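You operate a simulated robot arm through the tools that you are given. There is no shell and no other tool.

You run a simulated robot arm. Do the job below in one go: nothing can be reset, and whatever is moved stays where it is left.

Task
The header knocks: tighten its clamp, then run water to try it.
Fine: teal driver, back on its post; open the red drain cock and shut it again. Where these are worked on the way, their far stop is far enough and under half their travel is too little: red drain cock.

It is judged by the outcome, as a careful person would: the job done as asked, and still so three seconds after it is handed in. It fails if anything else is knocked over, pushed out of place, dropped, spilled or broken.

Robot
A 7-joint arm with a two-finger parallel gripper, fixed in place. Base frame: the origin is at the foot of the arm, x ahead of it, y to its left, z up. Readings come in mm, degrees, newtons and seconds.
Its first joint turns from -132.0 to 132.0 degrees. Payload 3.91 kg.
The TCP is the grasp point between the finger pads, 30 mm short of the fingertips. In the tool frame z runs along the fingers and y along their closing line. Largest opening 110 mm; finger width 20, thickness 10; the body of the gripper, 48 by 112 mm, starts 55 mm behind the TCP.
Orientation is that of the tool frame in the base frame, as [roll, pitch, yaw] about the fixed x, y, z axes, in that order (R = Rz(yaw) Ry(pitch) Rx(roll)). With the fingers straight down and closing along the base's y, the tool's x points along the base's -x, its y along +y and its z along -z.

Tools
- The arm moves only by the tool servo_tool. Its argument "commands" is a list of rows, each an object of numbers (a shift or turn left out is 0, a gripper value left out holds the last): "hand": the opening in per cent of the stroke, from 0 (shut) to 100 (fully open); "x", "y", "z": the shift along the tool's x, y, z in units of 50 mm (1.0 is 50 mm); "rx", "ry", "rz": the turn, a rotation vector about the tool's x, y, z in units of 8 degrees (1.0 is 8 degrees). In form: [{"hand": .., "x": .., "y": .., "z": .., "rx": .., "ry": .., "rz": ..}, ...]. A call has 1 to 20 rows; each row shifts and turns the commanded pose from where the row before left it, along the tool's axes as they then stand. A call with a number of a shift or a turn outside -1 to 1 is refused whole. Rows are played at 5 a second. More than 50 mm and 8.6 degrees between two rows, or a gripper value outside its range, and nothing of the call is played. Where a pose cannot be reached the arm comes as near as it can. A force on the tool above 40 N (or 10 N above the force at the start of the call, whichever is more), or a blocked arm, ends the call early, and 0.2 s more pass. The fingers move at their own pace (about 108 mm/s each) and stop on an object; they squeeze with about 28 N. The grip force told is the motor's: it shows also when the fingers shut on nothing. Time passes only in rows, and 0.2 s behind the last, so rows that do not move let the fingers close. It gives the time, the measured TCP pose, the force on the tool (base axes), the opening and the grip force at its end, in the units of the frame above (readings bear some noise), with the torque about the TCP (base axes, N m) and any sound that the robot's microphone picked up.
- Cameras (640 x 400 px; columns grow to the right, rows downward): "scene" is fixed at [49.4, 501.4, 1656.5]; the picture's right is [-0.16, -0.99, 0.00], its down [-0.55, 0.09, -0.83] and it looks along [0.82, -0.13, -0.56] (base axes); focal length 356 px, centre (320, 200). "wrist" rides on the gripper at [72, 17, -103] in the tool frame; the picture's right is [-0.23, 0.97, 0.00], its down [-0.76, -0.18, -0.62] and it looks along [-0.61, -0.14, 0.78] (tool axes); focal length 222 px, centre (320, 200).
- camera(camera): a new picture of that camera. The clock stands still meanwhile.
- point_at(camera, pixels): for up to 12 pixels [column, row] of the newest picture of that camera ("zoom" is the newest enlarged one), the place [x, y, z] in the base frame of the surface seen there, good to about 2 mm. The clock stands still meanwhile.
- enlarge(camera, box): a new picture of the part [left, top, right, bottom] of that camera's present view, enlarged. The clock stands still meanwhile.
- close_job(): hands the job in; it is judged then, once.

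Leave the gripper open and the arm clear of the work at the hand-in unless told otherwise.

The tools are called by a JSON object that holds its "method" and its "body". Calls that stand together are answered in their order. servo_tool: Moves the arm, as the interface text tells. Its arguments: {"type":"object","properties":{"commands":{"type":"array","items":{"type":"object","properties":{"hand":{"type":"number"},"x":{"type":"number"},"y":{"type":"number"},"z":{"type":"number"},"rx":{"type":"number"},"ry":{"type":"number"},"rz":{"type":"number"}}}}},"required":["commands"]} The other tools are called the same way: camera (camera) takes a picture; point_at (camera, pixels) gives the place of the surface under pixels of a picture; enlarge (camera, box) takes an enlarged picture of a part of a camera's view; close_job () hands the job in.

At the start:

```text
time_s: 0.0
tool_pos: [579.8, 282.9, 1347.2]
tcp_rot: [179.9, 0.1, 180.0]
ft_force: [0.0, -1.3, -0.2]
wrist_torque: [0.0, 0.01, -0.01]
grip_width: 109.8
grasp_force: 0.1
```

scene: 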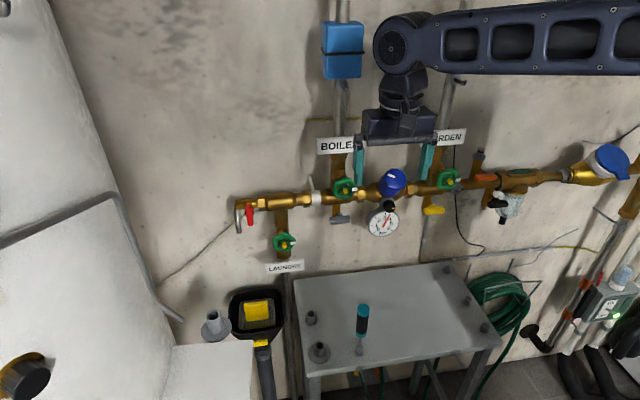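
wrist: 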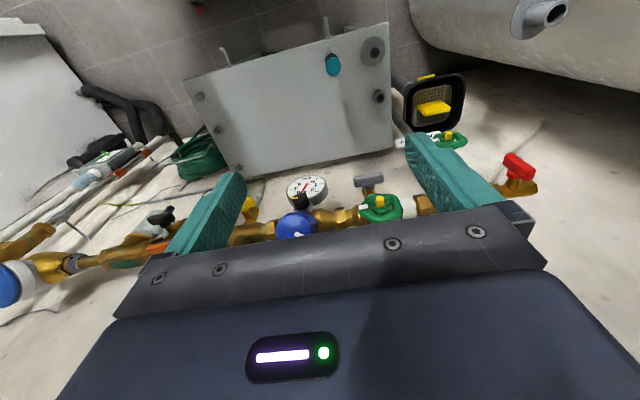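

I see a pipe header on a wall, with a red drain cock at its left end near (248,215), a teal driver standing on the bench at (362,320), and a bucket with a yellow sponge. I'll enlarge the header and the bench before moving anything.

{"method": "enlarge", "body": {"camera": "scene", "box": [220, 150, 380, 250]}}

{"method": "enlarge", "body": {"camera": "scene", "box": [200, 270, 400, 395]}}

{"method": "enlarge", "body": {"camera": "scene", "box": [360, 130, 520, 230]}}

{"method": "enlarge", "body": {"camera": "scene", "box": [480, 120, 640, 400]}}

```text
4.00 times, centred on (300, 200) of scene
```

zoom: 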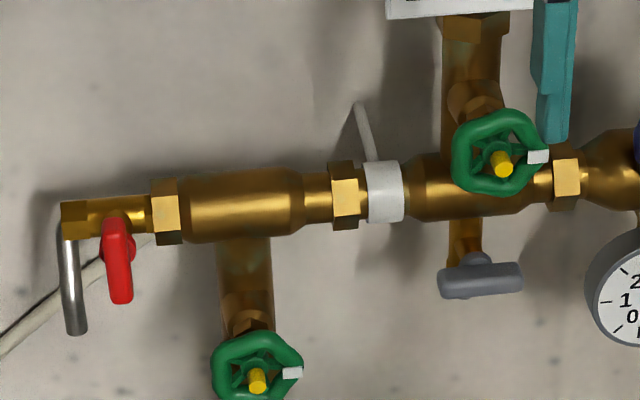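

```text
3.20 times, centred on (300, 332) of scene
```

zoom: 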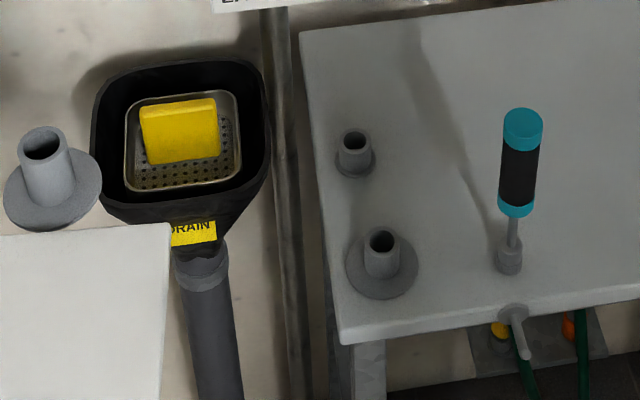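

```text
4.00 times, centred on (440, 180) of scene
```

zoom: 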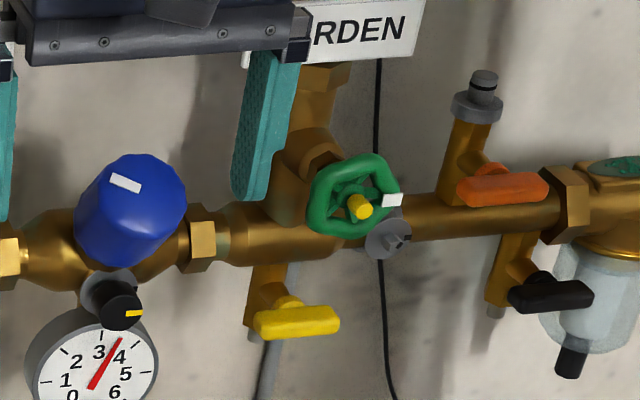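

```text
1.43 times, centred on (560, 260) of scene
```

zoom: 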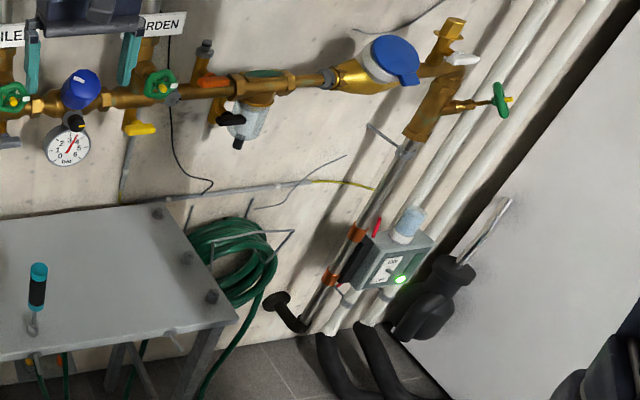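

Next I'll look closely at the grey disc with a screw near (458,187), the drain cock, and the driver's socket. I'll also read some positions.

{"method": "enlarge", "body": {"camera": "scene", "box": [438, 172, 478, 197]}}

{"method": "point_at", "body": {"camera": "scene", "pixels": [[457, 189], [460, 190], [250, 215], [248, 208], [252, 223], [239, 231], [237, 205], [362, 305], [360, 338], [359, 352], [256, 309], [262, 328]]}}

{"method": "enlarge", "body": {"camera": "scene", "box": [340, 290, 388, 370]}}

{"method": "enlarge", "body": {"camera": "scene", "box": [228, 185, 278, 240]}}

```text
16.00 times, centred on (458, 184) of scene
```

zoom: 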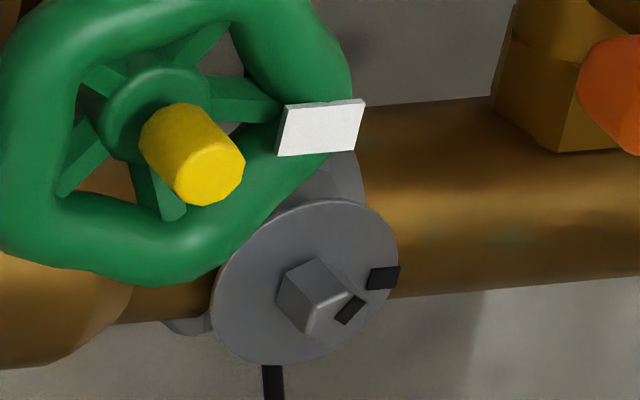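

```text
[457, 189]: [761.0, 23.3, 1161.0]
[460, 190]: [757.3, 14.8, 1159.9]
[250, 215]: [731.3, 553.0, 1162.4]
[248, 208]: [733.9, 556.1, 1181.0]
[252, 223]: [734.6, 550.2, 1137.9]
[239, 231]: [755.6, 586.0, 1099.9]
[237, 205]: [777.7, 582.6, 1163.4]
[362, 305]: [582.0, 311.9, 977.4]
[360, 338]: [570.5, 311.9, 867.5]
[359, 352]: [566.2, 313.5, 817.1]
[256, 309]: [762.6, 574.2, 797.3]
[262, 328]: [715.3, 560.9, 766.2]
```

```text
5.00 times, centred on (364, 330) of scene
```

zoom: 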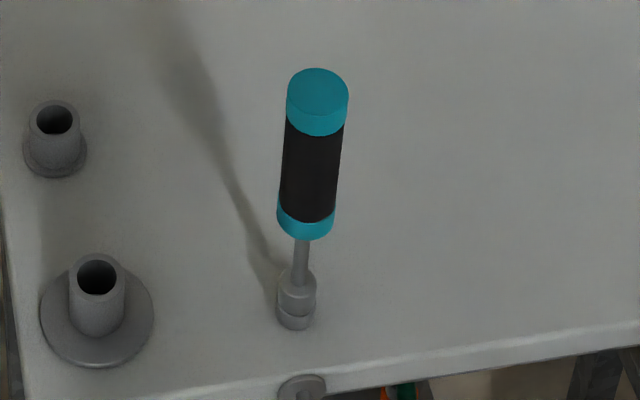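

```text
7.27 times, centred on (253, 212) of scene
```

zoom: 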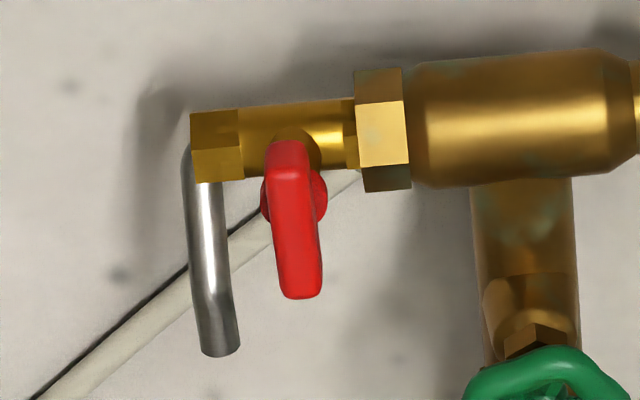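

The clamp screw is a square head on a grey disc at about (757,15,1160), facing -x. The driver stands socket-down on a post. I'll measure the driver in detail, along with the handwheel next to the clamp.

{"method": "enlarge", "body": {"camera": "scene", "box": [350, 300, 374, 315]}}

{"method": "point_at", "body": {"camera": "zoom", "pixels": [[330, 150], [330, 110], [330, 80], [240, 150], [420, 150], [330, 200], [330, 300], [200, 150], [460, 150]]}}

{"method": "point_at", "body": {"camera": "scene", "pixels": [[361, 333], [361, 336], [361, 343], [360, 346], [360, 349], [359, 353], [359, 355], [449, 180], [452, 188], [459, 179], [441, 183], [370, 345]]}}

{"method": "camera", "body": {"camera": "wrist"}}

```text
16.00 times, centred on (362, 308) of scene
```

zoom: 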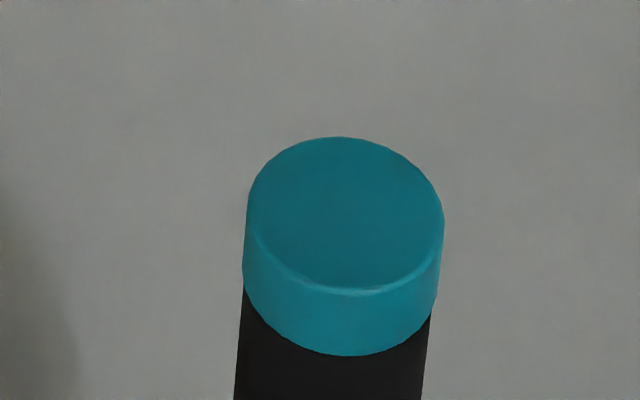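

```text
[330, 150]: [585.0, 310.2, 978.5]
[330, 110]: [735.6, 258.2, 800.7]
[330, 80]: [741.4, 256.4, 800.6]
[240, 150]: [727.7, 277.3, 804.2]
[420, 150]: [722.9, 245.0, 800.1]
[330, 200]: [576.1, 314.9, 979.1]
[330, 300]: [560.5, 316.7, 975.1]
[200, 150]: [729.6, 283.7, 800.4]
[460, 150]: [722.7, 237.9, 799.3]
```

```text
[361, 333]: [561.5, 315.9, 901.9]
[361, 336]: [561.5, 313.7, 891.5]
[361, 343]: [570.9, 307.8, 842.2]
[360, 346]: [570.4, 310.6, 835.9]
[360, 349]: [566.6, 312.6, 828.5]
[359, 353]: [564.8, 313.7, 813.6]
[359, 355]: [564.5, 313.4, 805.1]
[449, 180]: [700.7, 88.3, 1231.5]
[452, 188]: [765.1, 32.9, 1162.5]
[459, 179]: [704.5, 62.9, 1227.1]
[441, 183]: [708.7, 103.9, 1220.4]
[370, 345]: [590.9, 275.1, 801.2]
```

```text
taken
```

wrist: 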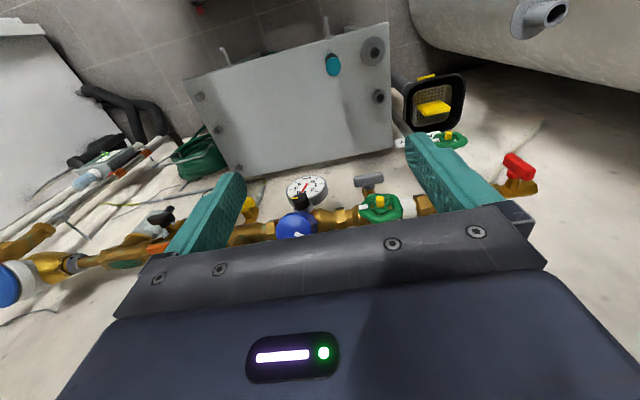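

The driver axis is at about (573.5, 312.3), with its top at z≈978, the socket end at about 812 and the bench at 800. I'll go above it with the fingers open and pointing down, closing along y, then look again.

{"method": "servo_tool", "body": {"commands": [{"hand": 100, "x": 0.126, "y": 0.588, "z": 0.8}, {"z": 0.9}, {"z": 0.9}, {"z": 0.9}, {"z": 0.9}, {"z": 0.8}, {}]}}

{"method": "camera", "body": {"camera": "wrist"}}

{"method": "camera", "body": {"camera": "scene"}}

```text
time_s: 1.6
tool_pos: [572.1, 312.2, 1088.5]
tcp_rot: [-180.0, 0.1, 180.0]
ft_force: [-0.1, -0.2, 0.9]
wrist_torque: [0.05, 0.0, 0.0]
grip_width: 110.0
grasp_force: 0.2
```

```text
taken
```

wrist: 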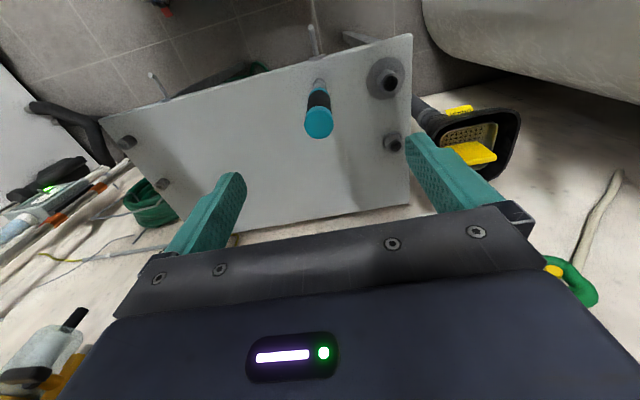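

```text
taken
```

scene: 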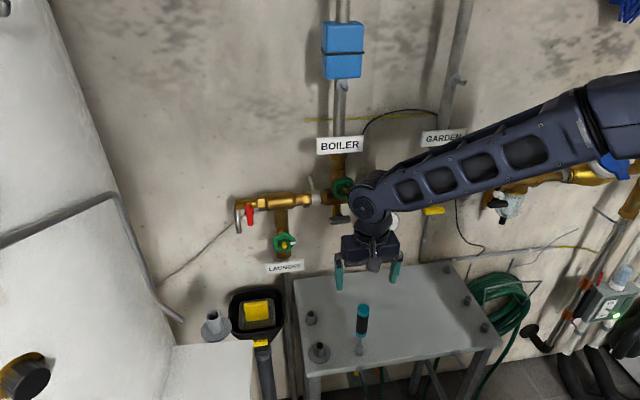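

The driver's top is where I expected in the wrist view (319,122), so the aim is right. I'll descend 153 mm with the fingers clear on both sides.

{"method": "servo_tool", "body": {"commands": [{"z": 0.8}, {"z": 0.8}, {"z": 0.5}, {"z": 0.5}, {"z": 0.3}, {"z": 0.17}, {}]}}

{"method": "camera", "body": {"camera": "wrist"}}

{"method": "enlarge", "body": {"camera": "scene", "box": [310, 250, 422, 370]}}

```text
time_s: 3.2
tool_pos: [572.8, 312.9, 934.5]
tcp_rot: [180.0, -0.1, -179.9]
ft_force: [0.6, -0.7, 0.1]
wrist_torque: [0.05, -0.01, -0.03]
grip_width: 109.8
grasp_force: 0.0
```

```text
taken
```

wrist: 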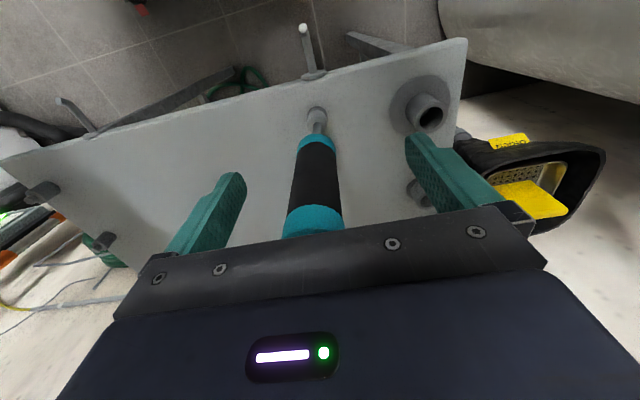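

```text
3.33 times, centred on (366, 310) of scene
```

zoom: 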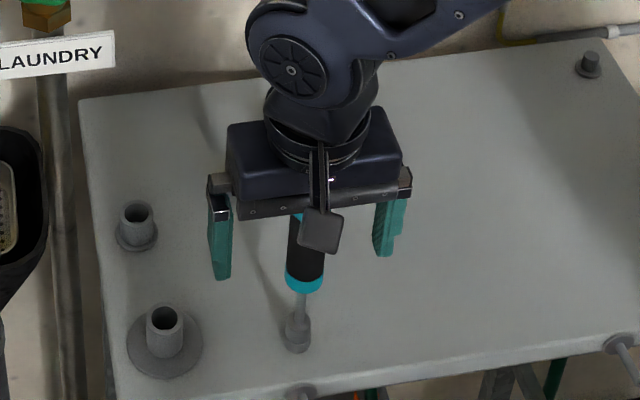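

The handle sits between the pads. I'll close on it without moving the arm.

{"method": "servo_tool", "body": {"commands": [{"hand": 0}, {}, {}, {}, {}]}}

```text
time_s: 4.4
tool_pos: [573.2, 312.6, 934.9]
tcp_rot: [-179.9, -0.1, 179.8]
ft_force: [0.0, -26.8, 5.6]
wrist_torque: [-1.45, -0.08, -0.08]
grip_width: 28.5
grasp_force: 27.6
```

It's gripped at 28.5 mm, but the tool reads a side force of -27 N along y, so I'm slightly off centre. I'll yield a little in -y and watch the force.

{"method": "servo_tool", "body": {"commands": [{"y": -0.02}, {}, {}]}}

```text
time_s: 5.2
tool_pos: [573.3, 310.8, 934.7]
tcp_rot: [179.9, 0.0, 180.0]
ft_force: [-0.1, -20.9, 3.3]
wrist_torque: [-1.03, 0.02, -0.03]
grip_width: 28.3
grasp_force: 27.7
```

The force is falling, at about 6 N per mm, so I'll keep yielding.

{"method": "servo_tool", "body": {"commands": [{"y": -0.03}, {}, {"y": -0.02}, {}, {}]}}

```text
time_s: 6.4
tool_pos: [573.7, 308.5, 933.9]
tcp_rot: [179.9, 0.0, -179.9]
ft_force: [0.2, 5.6, 0.3]
wrist_torque: [0.41, 0.11, 0.0]
grip_width: 28.0
grasp_force: 27.9
```

The force is now +5.6 N, so I'll go back half a millimetre and then lift slowly, straight up.

{"method": "servo_tool", "body": {"commands": [{"y": 0.01}, {}, {"z": -0.1}, {"z": -0.1}, {"z": -0.2}, {"z": -0.2}, {}]}}

{"method": "enlarge", "body": {"camera": "scene", "box": [310, 250, 422, 370]}}

{"method": "enlarge", "body": {"camera": "wrist", "box": [256, 80, 384, 240]}}

```text
time_s: 8.0
tool_pos: [573.0, 308.5, 963.0]
tcp_rot: [180.0, 0.0, -180.0]
ft_force: [-0.1, 0.1, -1.5]
wrist_torque: [0.01, 0.04, 0.01]
grip_width: 28.1
grasp_force: 27.9
```

```text
3.33 times, centred on (366, 310) of scene
```

zoom: 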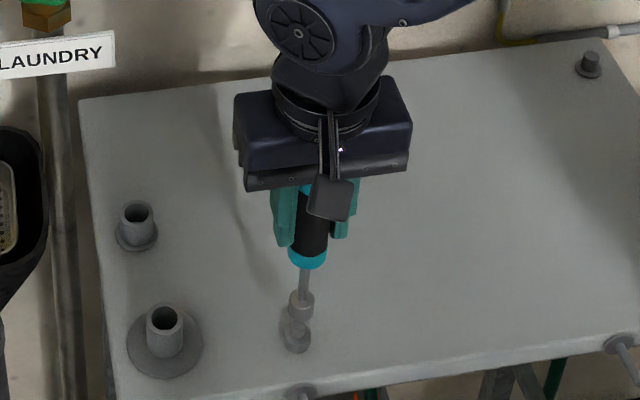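

```text
2.50 times, centred on (320, 160) of wrist
```

zoom: 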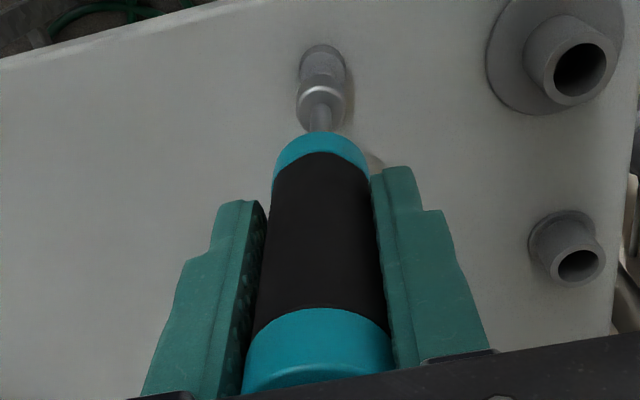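

The driver came off freely. The pose to return to is about (573.3, 308.7, 934.5). I'll raise it more and look at the post and socket.

{"method": "servo_tool", "body": {"commands": [{"z": -0.6}, {"z": -0.8}, {"z": -0.6}, {}]}}

{"method": "enlarge", "body": {"camera": "scene", "box": [340, 270, 388, 360]}}

{"method": "enlarge", "body": {"camera": "wrist", "box": [288, 80, 352, 130]}}

```text
time_s: 9.0
tool_pos: [574.7, 308.7, 1062.9]
tcp_rot: [-179.9, 0.0, -180.0]
ft_force: [0.1, 0.3, -1.5]
wrist_torque: [-0.01, 0.01, 0.0]
grip_width: 28.2
grasp_force: 28.2
```

```text
4.44 times, centred on (364, 315) of scene
```

zoom: 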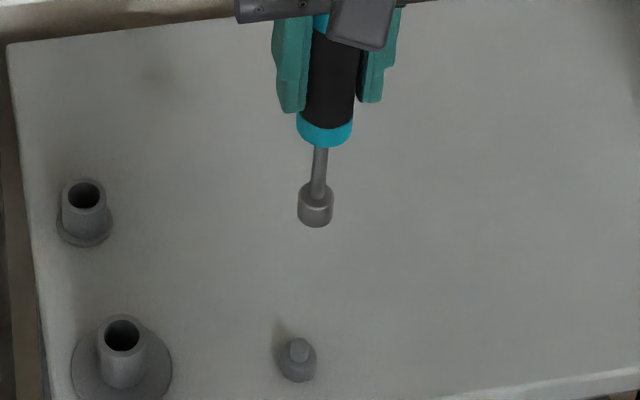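

```text
8.00 times, centred on (320, 105) of wrist
```

zoom: 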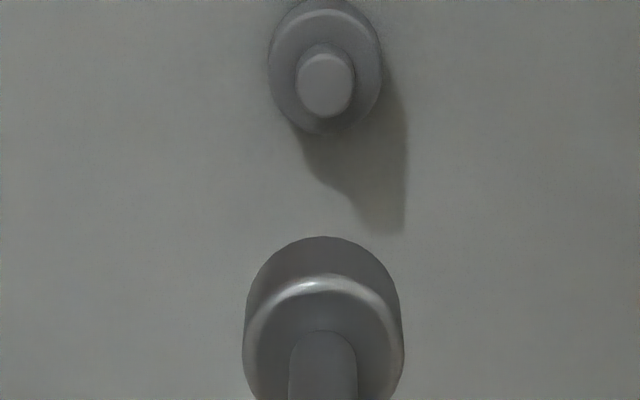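

The post is a round pin on a collar, and the driver hangs straight. I'll measure the socket end and the pin top.

{"method": "enlarge", "body": {"camera": "scene", "box": [352, 300, 376, 360]}}

{"method": "point_at", "body": {"camera": "scene", "pixels": [[363, 316], [363, 318], [363, 312], [363, 313], [363, 302], [363, 300], [359, 344], [359, 347], [359, 348], [359, 351], [359, 354], [359, 356]]}}

```text
6.67 times, centred on (364, 330) of scene
```

zoom: 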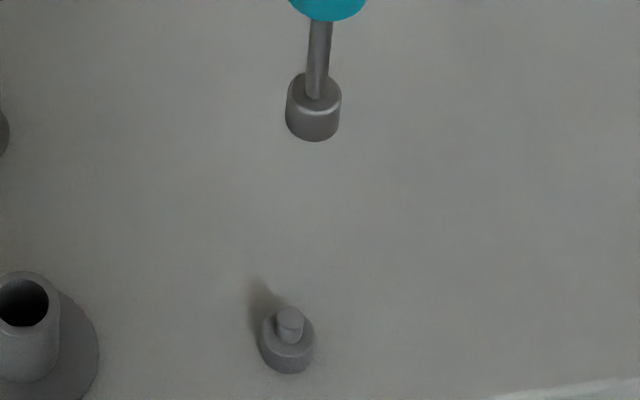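

```text
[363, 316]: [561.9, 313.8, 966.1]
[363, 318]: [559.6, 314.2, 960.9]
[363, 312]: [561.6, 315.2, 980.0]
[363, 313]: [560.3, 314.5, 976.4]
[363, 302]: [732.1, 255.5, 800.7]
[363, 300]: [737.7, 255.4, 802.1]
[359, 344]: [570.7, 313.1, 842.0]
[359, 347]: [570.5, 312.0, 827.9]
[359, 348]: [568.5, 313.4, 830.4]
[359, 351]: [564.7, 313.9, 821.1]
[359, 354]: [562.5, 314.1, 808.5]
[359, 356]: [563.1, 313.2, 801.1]
```

From the TCP to the socket end is about 109 mm. Before turning the tool toward the wall, I'll map what sticks out near the clamp.

{"method": "camera", "body": {"camera": "scene"}}

{"method": "point_at", "body": {"camera": "scene", "pixels": [[345, 187], [341, 218], [390, 175], [389, 207], [383, 222], [449, 180], [434, 210], [485, 178], [497, 205], [458, 189], [472, 184], [320, 198]]}}

{"method": "enlarge", "body": {"camera": "scene", "box": [370, 150, 514, 240]}}

```text
taken
```

scene: 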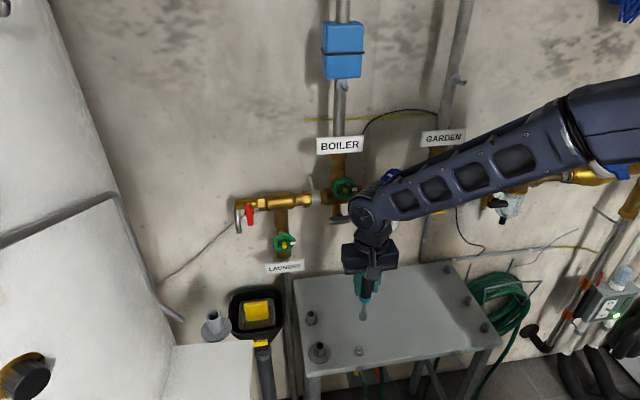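

```text
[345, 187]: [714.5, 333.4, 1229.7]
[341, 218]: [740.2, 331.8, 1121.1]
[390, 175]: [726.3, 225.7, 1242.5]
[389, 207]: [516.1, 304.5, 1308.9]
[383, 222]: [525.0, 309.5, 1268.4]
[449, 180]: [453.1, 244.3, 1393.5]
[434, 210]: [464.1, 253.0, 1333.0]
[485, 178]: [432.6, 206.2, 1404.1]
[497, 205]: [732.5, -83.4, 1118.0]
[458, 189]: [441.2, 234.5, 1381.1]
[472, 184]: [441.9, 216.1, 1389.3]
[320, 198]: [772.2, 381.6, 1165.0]
```

```text
4.44 times, centred on (442, 195) of scene
```

zoom: 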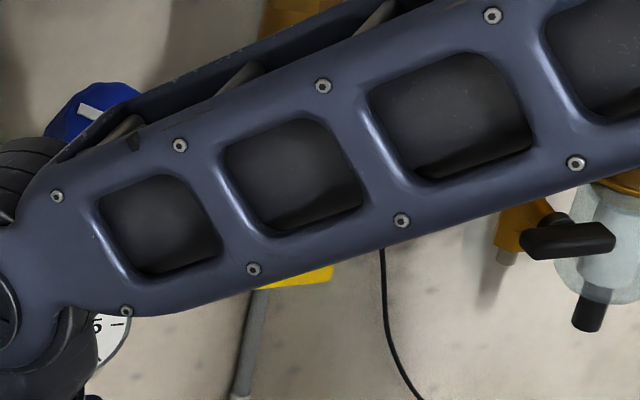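

Nothing sticks out beyond x≈690 here. I'll lift to z≈1160 and x≈560, then turn the tool 90° about its y so the driver points at the wall. I'll do half first and check.

{"method": "servo_tool", "body": {"commands": [{"z": -0.7, "x": 0.1}, {"z": -0.7, "x": 0.1}, {"z": -0.6, "x": 0.1}, {"ry": -1}, {"ry": -1}, {"ry": -1}, {"ry": -1}, {"ry": -1}, {"ry": -1}, {}]}}

{"method": "camera", "body": {"camera": "scene"}}

```text
time_s: 11.2
tool_pos: [558.5, 309.8, 1163.7]
tcp_rot: [179.9, 48.0, 180.0]
ft_force: [0.1, 0.7, -1.6]
wrist_torque: [0.0, 0.0, 0.0]
grip_width: 28.3
grasp_force: 27.5
```

```text
taken
```

scene: 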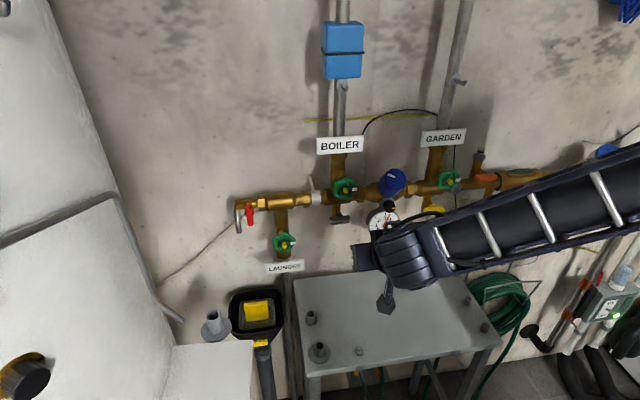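

It's going well. I'll finish the remaining 42° so the tool points along +x.

{"method": "servo_tool", "body": {"commands": [{"ry": -1}, {"ry": -1}, {"ry": -1}, {"ry": -1}, {"ry": -1}, {"ry": -0.25}, {}]}}

{"method": "camera", "body": {"camera": "wrist"}}

{"method": "camera", "body": {"camera": "scene"}}

```text
time_s: 12.8
tool_pos: [558.1, 309.2, 1164.2]
tcp_rot: [-2.8, 90.0, -2.8]
ft_force: [-0.9, 0.3, -0.7]
wrist_torque: [-0.02, -0.03, 0.0]
grip_width: 28.3
grasp_force: 28.1
```

```text
taken
```

wrist: 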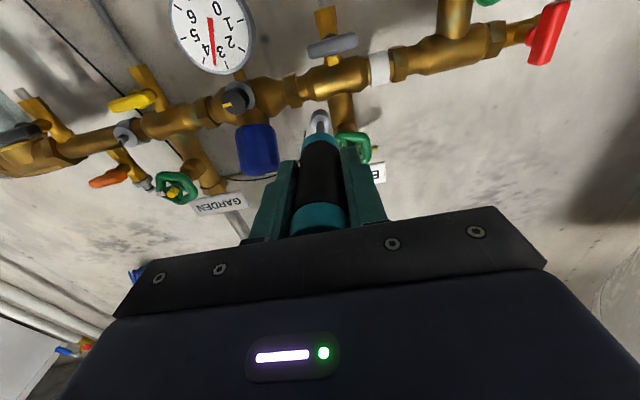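

```text
taken
```

scene: 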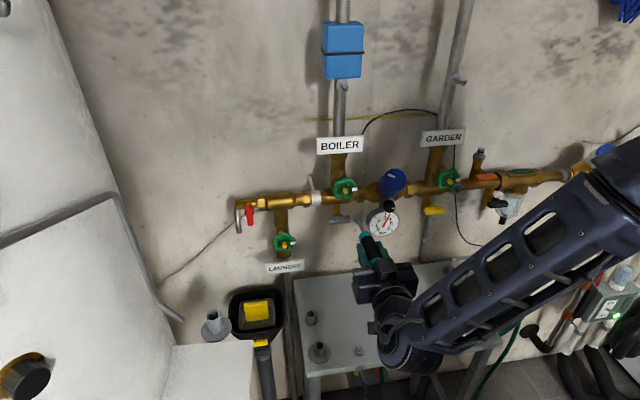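

The driver now points at the wall. The wrist view is rotated 180°, and the grey clamp disc is at about (126,132). I'll enlarge it from both cameras.

{"method": "enlarge", "body": {"camera": "wrist", "box": [94, 112, 158, 152]}}

{"method": "enlarge", "body": {"camera": "scene", "box": [442, 176, 474, 200]}}

{"method": "point_at", "body": {"camera": "zoom", "pixels": [[285, 235], [270, 215], [300, 260], [250, 260], [350, 250], [280, 300], [230, 200]]}}

```text
10.00 times, centred on (126, 132) of wrist
```

zoom: 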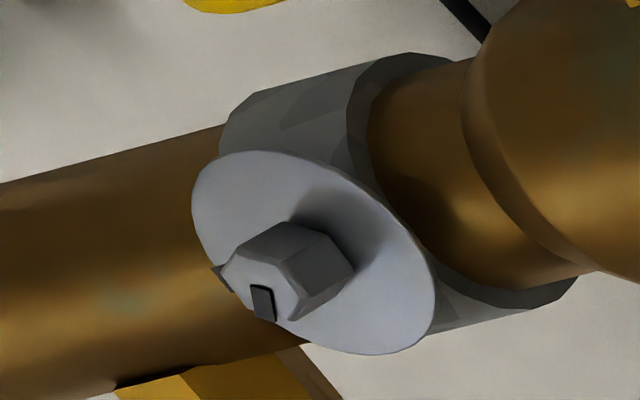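

```text
16.00 times, centred on (458, 188) of scene
```

zoom: 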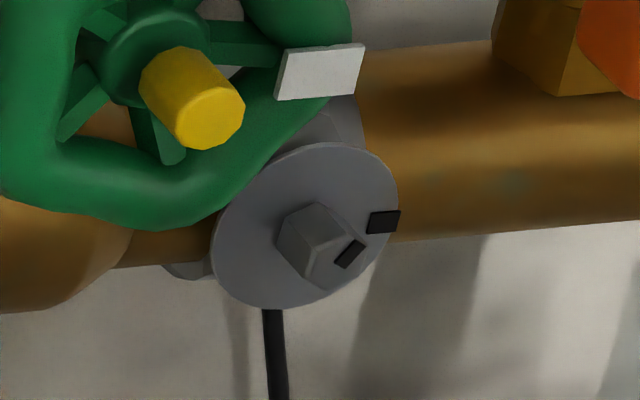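

```text
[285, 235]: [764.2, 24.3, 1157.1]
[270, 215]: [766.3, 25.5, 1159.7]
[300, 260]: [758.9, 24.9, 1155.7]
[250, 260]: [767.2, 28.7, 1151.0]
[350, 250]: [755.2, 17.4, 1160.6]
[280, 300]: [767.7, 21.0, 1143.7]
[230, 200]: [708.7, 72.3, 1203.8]
```

The clamp has a hex head with a black mark on its face, in front of a disc with a black tab on its rim. I'll check how far the gauge sticks out before moving sideways.

{"method": "point_at", "body": {"camera": "wrist", "pixels": [[212, 35], [236, 100], [258, 150], [126, 132], [130, 102], [110, 178]]}}

{"method": "point_at", "body": {"camera": "scene", "pixels": [[384, 222], [389, 207], [392, 180], [434, 210], [362, 220], [363, 228]]}}

```text
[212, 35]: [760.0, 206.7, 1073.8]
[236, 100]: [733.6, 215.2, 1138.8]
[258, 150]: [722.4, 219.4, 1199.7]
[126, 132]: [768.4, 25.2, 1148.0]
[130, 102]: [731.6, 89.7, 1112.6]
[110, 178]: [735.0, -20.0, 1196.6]
```

```text
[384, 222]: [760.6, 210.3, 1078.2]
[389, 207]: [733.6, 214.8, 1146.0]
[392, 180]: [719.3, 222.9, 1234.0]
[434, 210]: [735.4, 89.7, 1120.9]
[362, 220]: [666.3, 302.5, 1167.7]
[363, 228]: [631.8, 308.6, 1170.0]
```

Nothing is nearer than x≈705, and the driver tip is at 668. I'll slide 240 mm to -y to get a closer view of the clamp.

{"method": "servo_tool", "body": {"commands": [{"y": -0.8}, {"y": -0.8}, {"y": -0.8}, {"y": -0.8}, {"y": -0.8}, {"y": -0.8}, {}]}}

{"method": "camera", "body": {"camera": "wrist"}}

{"method": "camera", "body": {"camera": "scene"}}

```text
time_s: 14.4
tool_pos: [625.9, 137.2, 1199.7]
tcp_rot: [-157.3, 89.9, -157.4]
ft_force: [-0.6, -0.2, -0.9]
wrist_torque: [0.01, 0.0, -0.02]
grip_width: 28.2
grasp_force: 28.2
out of reach, approached as far as the arm can: row 3, 4, 5, 6
```

```text
taken
```

wrist: 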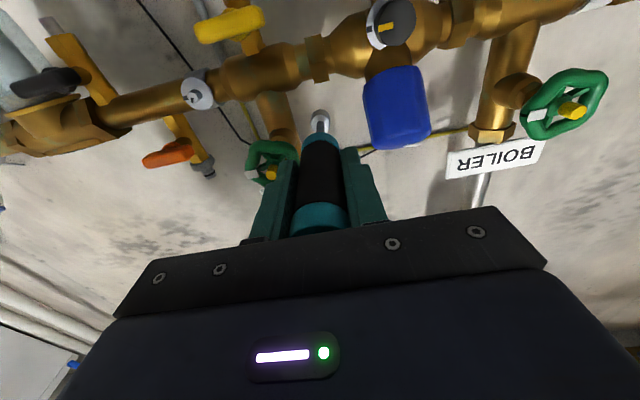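

```text
taken
```

scene: 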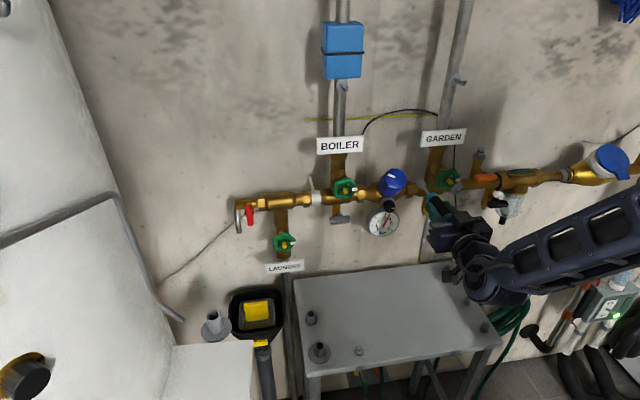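

Careful: the arm hit its inner reach limit and drifted to (626,137,1200), so the driver tip is at x≈735, close to the green wheel. I'll check this closely before moving on.

{"method": "enlarge", "body": {"camera": "scene", "box": [380, 160, 508, 300]}}

{"method": "enlarge", "body": {"camera": "wrist", "box": [200, 60, 440, 210]}}

```text
2.86 times, centred on (444, 230) of scene
```

zoom: 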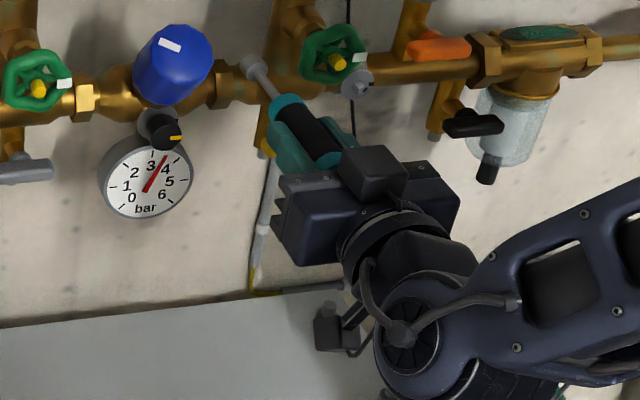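

```text
2.67 times, centred on (320, 135) of wrist
```

zoom: 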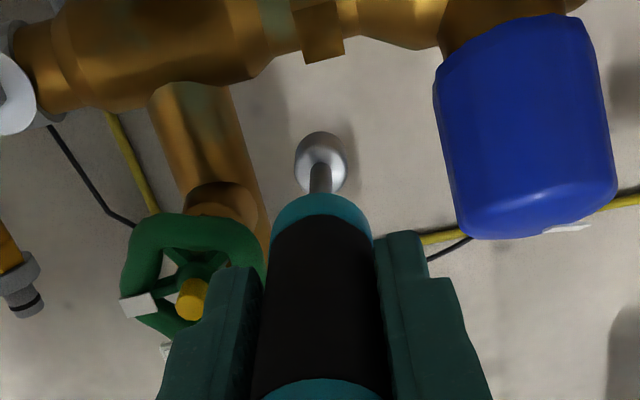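

The tip hangs free between the wheel and the blue cap. I'll test with a 10 mm retreat along the tool axis to see how the commanded pose behaves.

{"method": "servo_tool", "body": {"commands": [{"y": 0.2}, {}]}}

```text
time_s: 15.0
tool_pos: [626.1, 147.4, 1200.7]
tcp_rot: [-73.1, 90.0, -72.9]
ft_force: [0.1, -0.4, -0.5]
wrist_torque: [0.01, 0.0, 0.0]
grip_width: 28.2
grasp_force: 28.2
```

The pose follows from where the arm actually stands, so I can step out of this. I'll map the surfaces between here and the screw at z≈1160.

{"method": "camera", "body": {"camera": "wrist"}}

{"method": "enlarge", "body": {"camera": "wrist", "box": [160, 40, 352, 190]}}

{"method": "point_at", "body": {"camera": "wrist", "pixels": [[194, 95], [185, 95], [220, 90], [250, 75], [280, 65], [315, 58], [340, 45], [270, 110], [262, 155], [285, 160], [225, 25], [262, 20]]}}

```text
taken
```

wrist: 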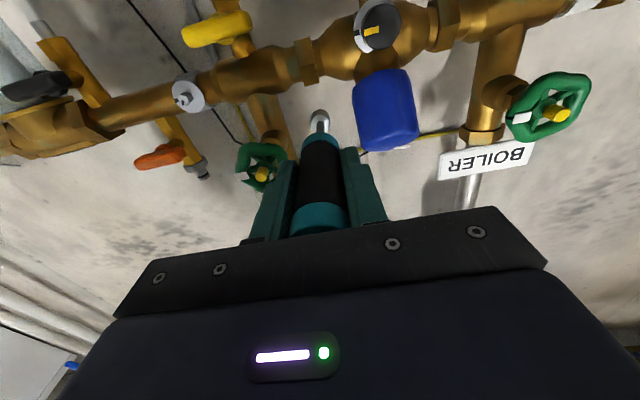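

```text
2.67 times, centred on (256, 115) of wrist
```

zoom: 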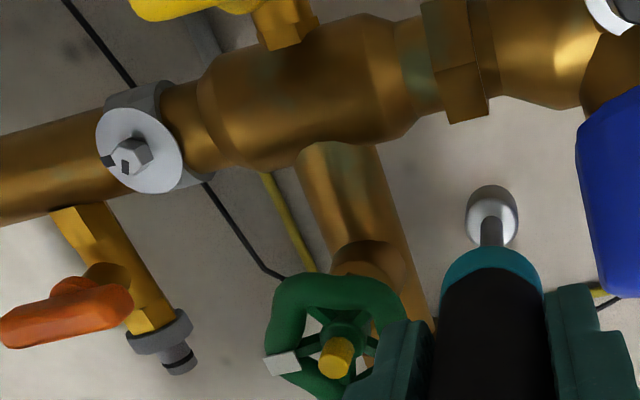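

```text
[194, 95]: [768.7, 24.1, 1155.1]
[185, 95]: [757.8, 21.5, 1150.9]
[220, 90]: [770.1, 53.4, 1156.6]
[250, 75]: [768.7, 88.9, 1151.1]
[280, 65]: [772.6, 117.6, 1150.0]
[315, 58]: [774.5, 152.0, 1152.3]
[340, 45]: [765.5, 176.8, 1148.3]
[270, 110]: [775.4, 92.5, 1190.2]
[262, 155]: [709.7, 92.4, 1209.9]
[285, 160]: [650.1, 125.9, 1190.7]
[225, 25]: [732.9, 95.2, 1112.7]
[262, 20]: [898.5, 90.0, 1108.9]
```

The pipe front is at x≈768, so a channel at z≈1160 with the tip at x≤745 is free from y=147 to the screw. I'll lower the tool in small steps to z≈1165 and check the reach.

{"method": "servo_tool", "body": {"commands": [{"x": 0.25}, {"x": 0.25}, {"x": 0.2}, {}]}}

```text
time_s: 16.0
tool_pos: [629.3, 152.4, 1166.6]
tcp_rot: [2.5, 89.9, 2.4]
ft_force: [0.3, -0.9, -1.2]
wrist_torque: [-0.02, 0.0, 0.0]
grip_width: 28.1
grasp_force: 27.9
out of reach, approached as far as the arm can: row 2
```

This confirms that, with the tool horizontal, the inner reach limit blocks a coaxial approach at the screw. I'll use another grip. I'll return the driver to its post, then regrasp it with the tool tilted 60° to the driver axis. At the screw the tool can then point mostly downward, well inside the reach. First I back out to (558,309,1165).

{"method": "servo_tool", "body": {"commands": [{"y": 0.8, "z": -0.4}, {"y": 0.8, "z": -0.6}, {"y": 0.8, "z": -0.4}, {"y": 0.72}, {}]}}

```text
time_s: 17.2
tool_pos: [558.2, 306.3, 1167.8]
tcp_rot: [14.0, 90.0, 13.9]
ft_force: [-0.2, -0.7, 0.0]
wrist_torque: [-0.01, -0.01, -0.01]
grip_width: 28.0
grasp_force: 28.4
```

I'm clear. Now I'll turn the tool back to straight down.

{"method": "servo_tool", "body": {"commands": [{"ry": 1}, {"ry": 1}, {"ry": 1}, {"ry": 1}, {"ry": 1}, {"ry": 1}, {"ry": 1}, {"ry": 1}, {"ry": 1}, {"ry": 1}, {"ry": 1}, {"ry": 0.25}, {}]}}

```text
time_s: 20.0
tool_pos: [558.0, 307.4, 1166.3]
tcp_rot: [180.0, 0.0, -180.0]
ft_force: [-0.6, -0.3, -1.7]
wrist_torque: [-0.01, 0.02, -0.01]
grip_width: 28.0
grasp_force: 28.1
```

The tool is straight down again. I'll go above the post at (573.3, 308.7) and stop with the socket about 30 mm over the pin.

{"method": "servo_tool", "body": {"commands": [{"x": -0.306, "y": 0.034, "z": 0.6}, {"z": 0.8}, {"z": 0.8}, {"z": 0.8}, {"z": 0.6}, {}, {}]}}

{"method": "enlarge", "body": {"camera": "scene", "box": [340, 290, 380, 360]}}

{"method": "enlarge", "body": {"camera": "wrist", "box": [288, 80, 352, 130]}}

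```text
time_s: 21.6
tool_pos: [574.2, 310.5, 986.6]
tcp_rot: [-180.0, -0.1, 180.0]
ft_force: [-0.7, 0.7, -0.7]
wrist_torque: [-0.03, 0.02, 0.01]
grip_width: 28.1
grasp_force: 28.2
```

```text
5.71 times, centred on (360, 325) of scene
```

zoom: 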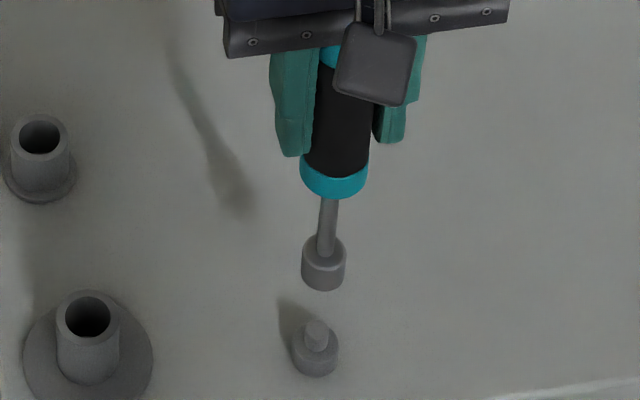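

```text
8.00 times, centred on (320, 105) of wrist
```

zoom: 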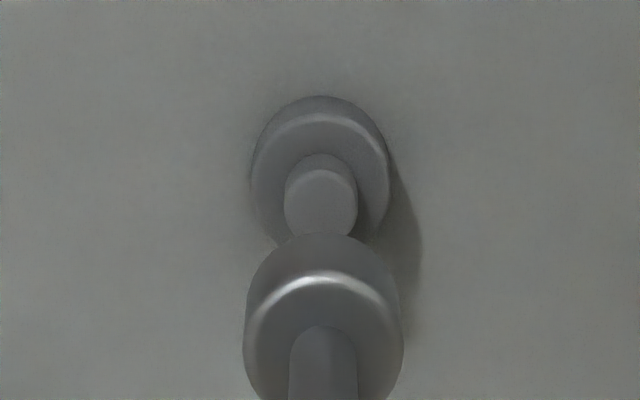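

The socket lines up over the pin in both views. I'll lower it slowly by 52 mm and watch the force.

{"method": "servo_tool", "body": {"commands": [{"z": 0.3}, {"z": 0.2}, {"z": 0.15}, {"z": 0.12}, {"z": 0.1}, {"z": 0.08}, {"z": 0.06}, {}]}}

```text
time_s: 23.4
tool_pos: [573.2, 308.9, 936.2]
tcp_rot: [179.9, 0.0, 179.9]
ft_force: [-1.9, 13.9, 1.4]
wrist_torque: [0.96, 0.06, 0.03]
grip_width: 28.5
grasp_force: 28.1
```

It's on the pin with a side force of +14 N in y. I'll yield toward +y and settle the last 1–2 mm.

{"method": "servo_tool", "body": {"commands": [{"y": 0.02}, {}, {"z": 0.03}, {}]}}

```text
time_s: 24.4
tool_pos: [572.9, 310.1, 935.8]
tcp_rot: [179.9, 0.2, 180.0]
ft_force: [-1.5, 7.8, 25.6]
wrist_torque: [0.42, 0.04, 0.05]
grip_width: 28.5
grasp_force: 28.1
```

An upward push of 26 N means it's seated. I'll relieve the pressure slightly, then open the fingers.

{"method": "servo_tool", "body": {"commands": [{"z": -0.02, "y": 0.02}, {}, {"hand": 30}, {"hand": 60}, {"hand": 100}, {}, {}]}}

{"method": "enlarge", "body": {"camera": "scene", "box": [330, 270, 390, 365]}}

{"method": "camera", "body": {"camera": "wrist"}}

```text
time_s: 26.0
tool_pos: [572.3, 310.5, 935.6]
tcp_rot: [179.9, -0.1, 179.9]
ft_force: [-1.0, 0.7, 0.0]
wrist_torque: [-0.02, 0.01, 0.0]
grip_width: 110.0
grasp_force: 0.1
```

```text
4.21 times, centred on (360, 318) of scene
```

zoom: 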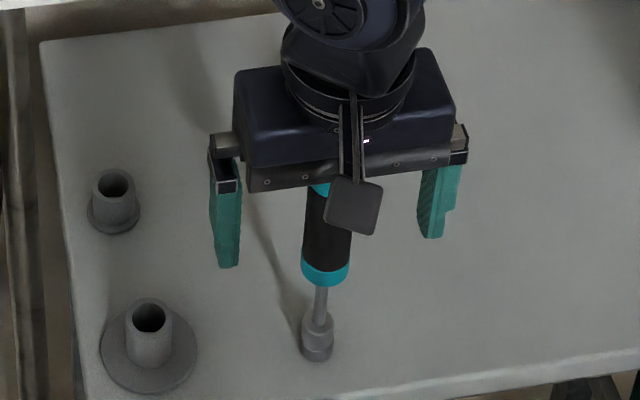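

```text
taken
```

wrist: 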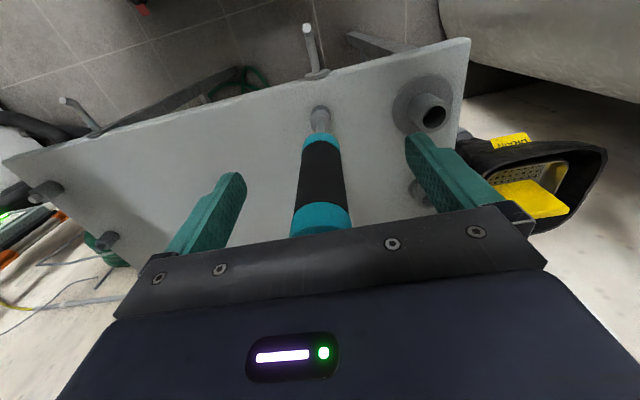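

The driver stands on its post. I'll rise, shift toward -y, turn the tool +90° about its axis so it closes along x, then tilt it 60° so the fingers point toward +y and down.

{"method": "servo_tool", "body": {"commands": [{"z": -0.6}, {"z": -0.8}, {"z": -0.8}, {"z": -0.8}, {"y": -0.8}, {"y": -0.8}, {"y": -0.8}, {"rz": 1}, {"rz": 1}, {"rz": 1}, {"rz": 1}, {"rz": 1}, {"rz": 1}, {"rz": 1}, {"rz": 1}, {"rz": 1}, {"rz": 1}, {"rz": 1}, {"rz": 0.25}, {}]}}

{"method": "camera", "body": {"camera": "scene"}}

```text
time_s: 30.2
tool_pos: [574.4, 190.3, 1085.6]
tcp_rot: [180.0, 0.0, 89.9]
ft_force: [-0.3, 0.8, 0.1]
wrist_torque: [0.0, 0.0, -0.02]
grip_width: 109.9
grasp_force: 0.0
```

```text
taken
```

scene: 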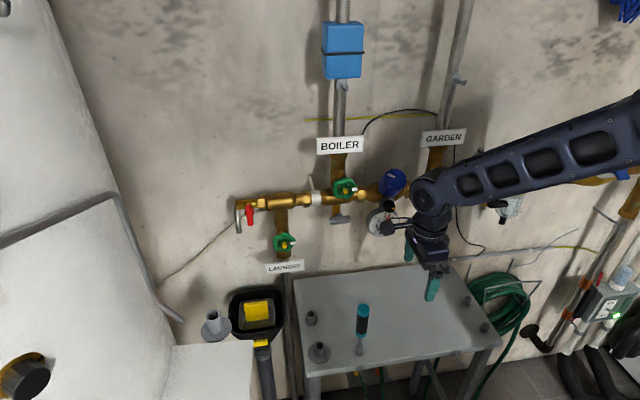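

The orientation is as planned. Now I'll tilt 60°.

{"method": "servo_tool", "body": {"commands": [{"ry": 1}, {"ry": 1}, {"ry": 1}, {"ry": 1}, {"ry": 1}, {"ry": 1}, {"ry": 1}, {"ry": 0.5}, {}]}}

{"method": "camera", "body": {"camera": "scene"}}

{"method": "camera", "body": {"camera": "wrist"}}

```text
time_s: 32.2
tool_pos: [573.6, 189.9, 1085.8]
tcp_rot: [-179.9, -60.1, 90.0]
ft_force: [0.3, 0.7, 0.3]
wrist_torque: [-0.01, -0.01, 0.02]
grip_width: 110.1
grasp_force: 0.0
```

```text
taken
```

scene: 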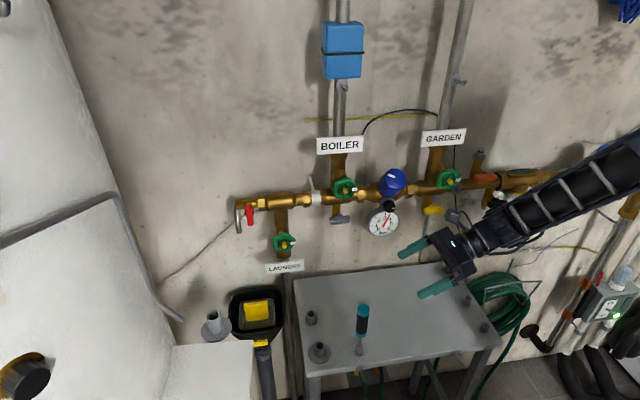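

```text
taken
```

wrist: 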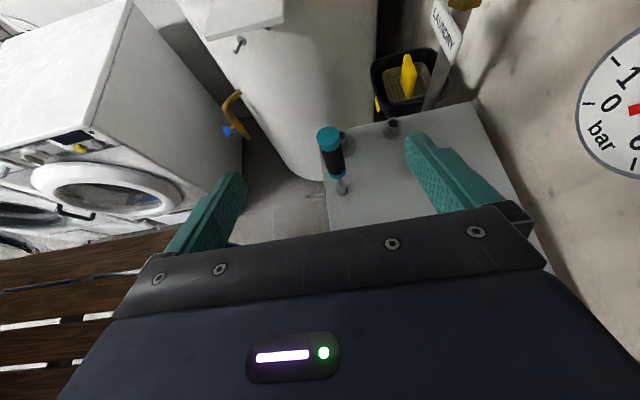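

I'll pre-position 110 mm back along the finger direction from the handle, then check.

{"method": "servo_tool", "body": {"commands": [{"x": -0.65, "z": 0.67}, {"x": -0.665, "z": 0.68}, {}, {}]}}

{"method": "camera", "body": {"camera": "wrist"}}

{"method": "enlarge", "body": {"camera": "scene", "box": [320, 240, 500, 370]}}

```text
time_s: 33.2
tool_pos: [574.6, 216.1, 996.1]
tcp_rot: [-179.9, -60.0, 89.9]
ft_force: [-0.4, -0.5, 0.9]
wrist_torque: [0.02, 0.0, -0.01]
grip_width: 109.7
grasp_force: 0.1
```

```text
taken
```

wrist: 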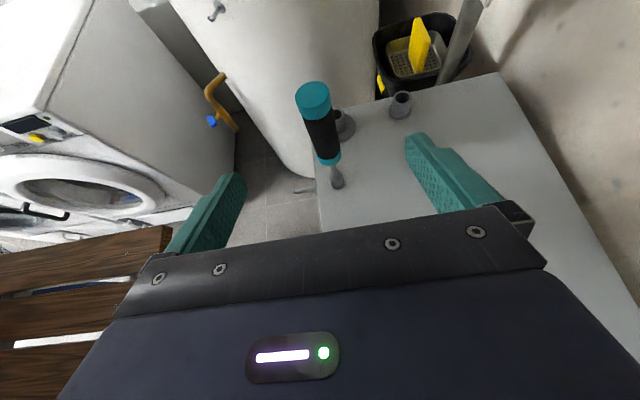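

```text
3.08 times, centred on (410, 305) of scene
```

zoom: 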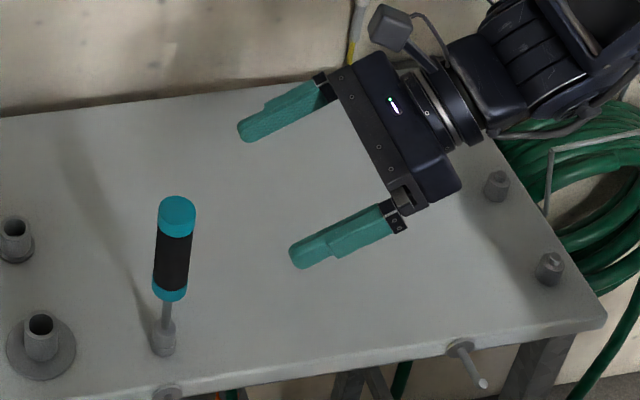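

The handle sits at (320,122) in the wrist view, right on the approach line. I'll advance 110 mm along the fingers.

{"method": "servo_tool", "body": {"commands": [{"z": 0.6}, {"z": 0.6}, {"z": 0.5}, {"z": 0.3}, {"z": 0.2}, {}, {}]}}

{"method": "camera", "body": {"camera": "wrist"}}

{"method": "enlarge", "body": {"camera": "scene", "box": [320, 240, 500, 370]}}

```text
time_s: 34.8
tool_pos: [573.8, 311.4, 941.3]
tcp_rot: [180.0, -60.0, 90.0]
ft_force: [-0.2, 0.0, 0.6]
wrist_torque: [0.03, 0.03, -0.01]
grip_width: 109.9
grasp_force: 0.0
```

```text
taken
```

wrist: 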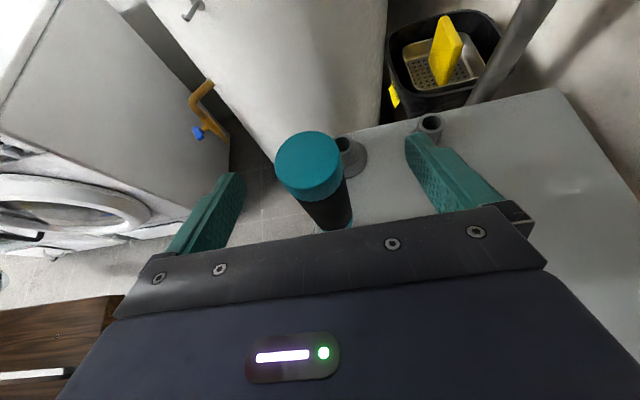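

```text
3.08 times, centred on (410, 305) of scene
```

zoom: 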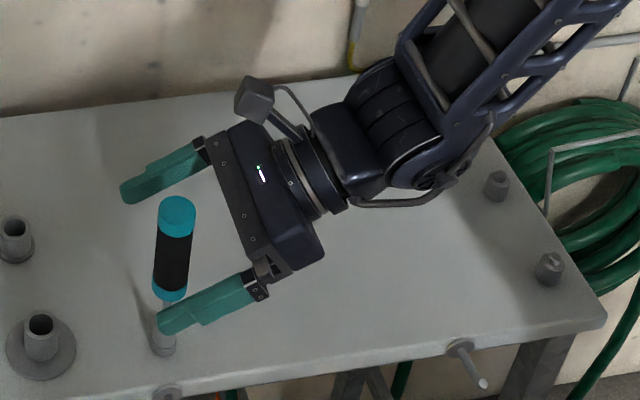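

The handle is between the pads. I'll close in two stages and watch the side force.

{"method": "servo_tool", "body": {"commands": [{"hand": 32}, {}, {}, {"hand": 0}, {}, {}]}}

```text
time_s: 36.2
tool_pos: [574.2, 311.8, 941.0]
tcp_rot: [180.0, -60.0, 89.9]
ft_force: [8.5, 0.4, 1.6]
wrist_torque: [-0.03, -0.67, -0.01]
grip_width: 27.7
grasp_force: 27.8
```

It's gripped with only 8 N of side force. I'll yield 1 mm in +x, then lift straight up in the base frame (tool x and -z combined).

{"method": "servo_tool", "body": {"commands": [{"y": 0.022}, {}, {"x": 0.0866, "z": -0.05}, {"x": 0.1732, "z": -0.1}, {"x": 0.2598, "z": -0.15}, {"x": 0.3464, "z": -0.2}, {}]}}

{"method": "enlarge", "body": {"camera": "scene", "box": [320, 240, 500, 370]}}

{"method": "camera", "body": {"camera": "wrist"}}

```text
time_s: 37.8
tool_pos: [575.4, 310.1, 990.4]
tcp_rot: [-180.0, -60.0, 89.9]
ft_force: [-0.2, -0.1, -1.5]
wrist_torque: [-0.03, 0.0, -0.02]
grip_width: 27.4
grasp_force: 28.1
```

```text
3.08 times, centred on (410, 305) of scene
```

zoom: 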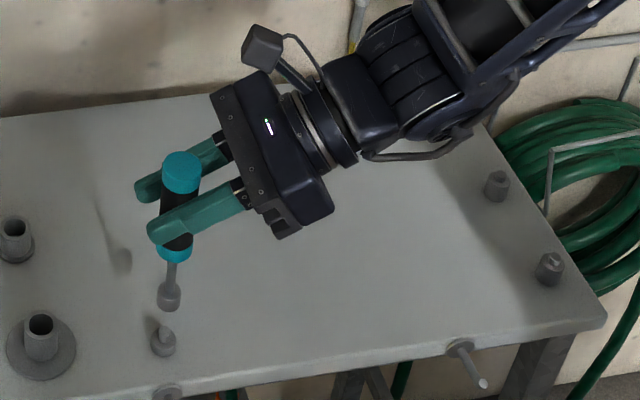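

```text
taken
```

wrist: 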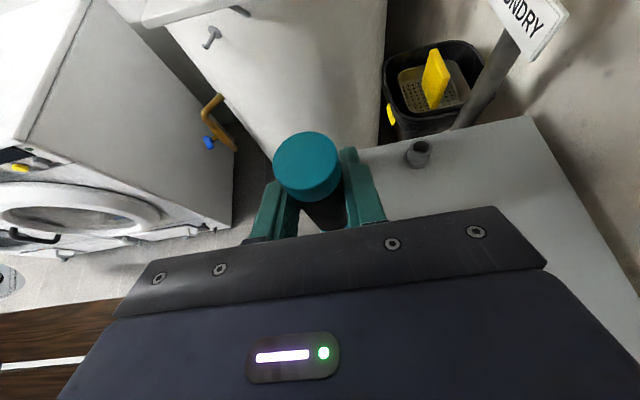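

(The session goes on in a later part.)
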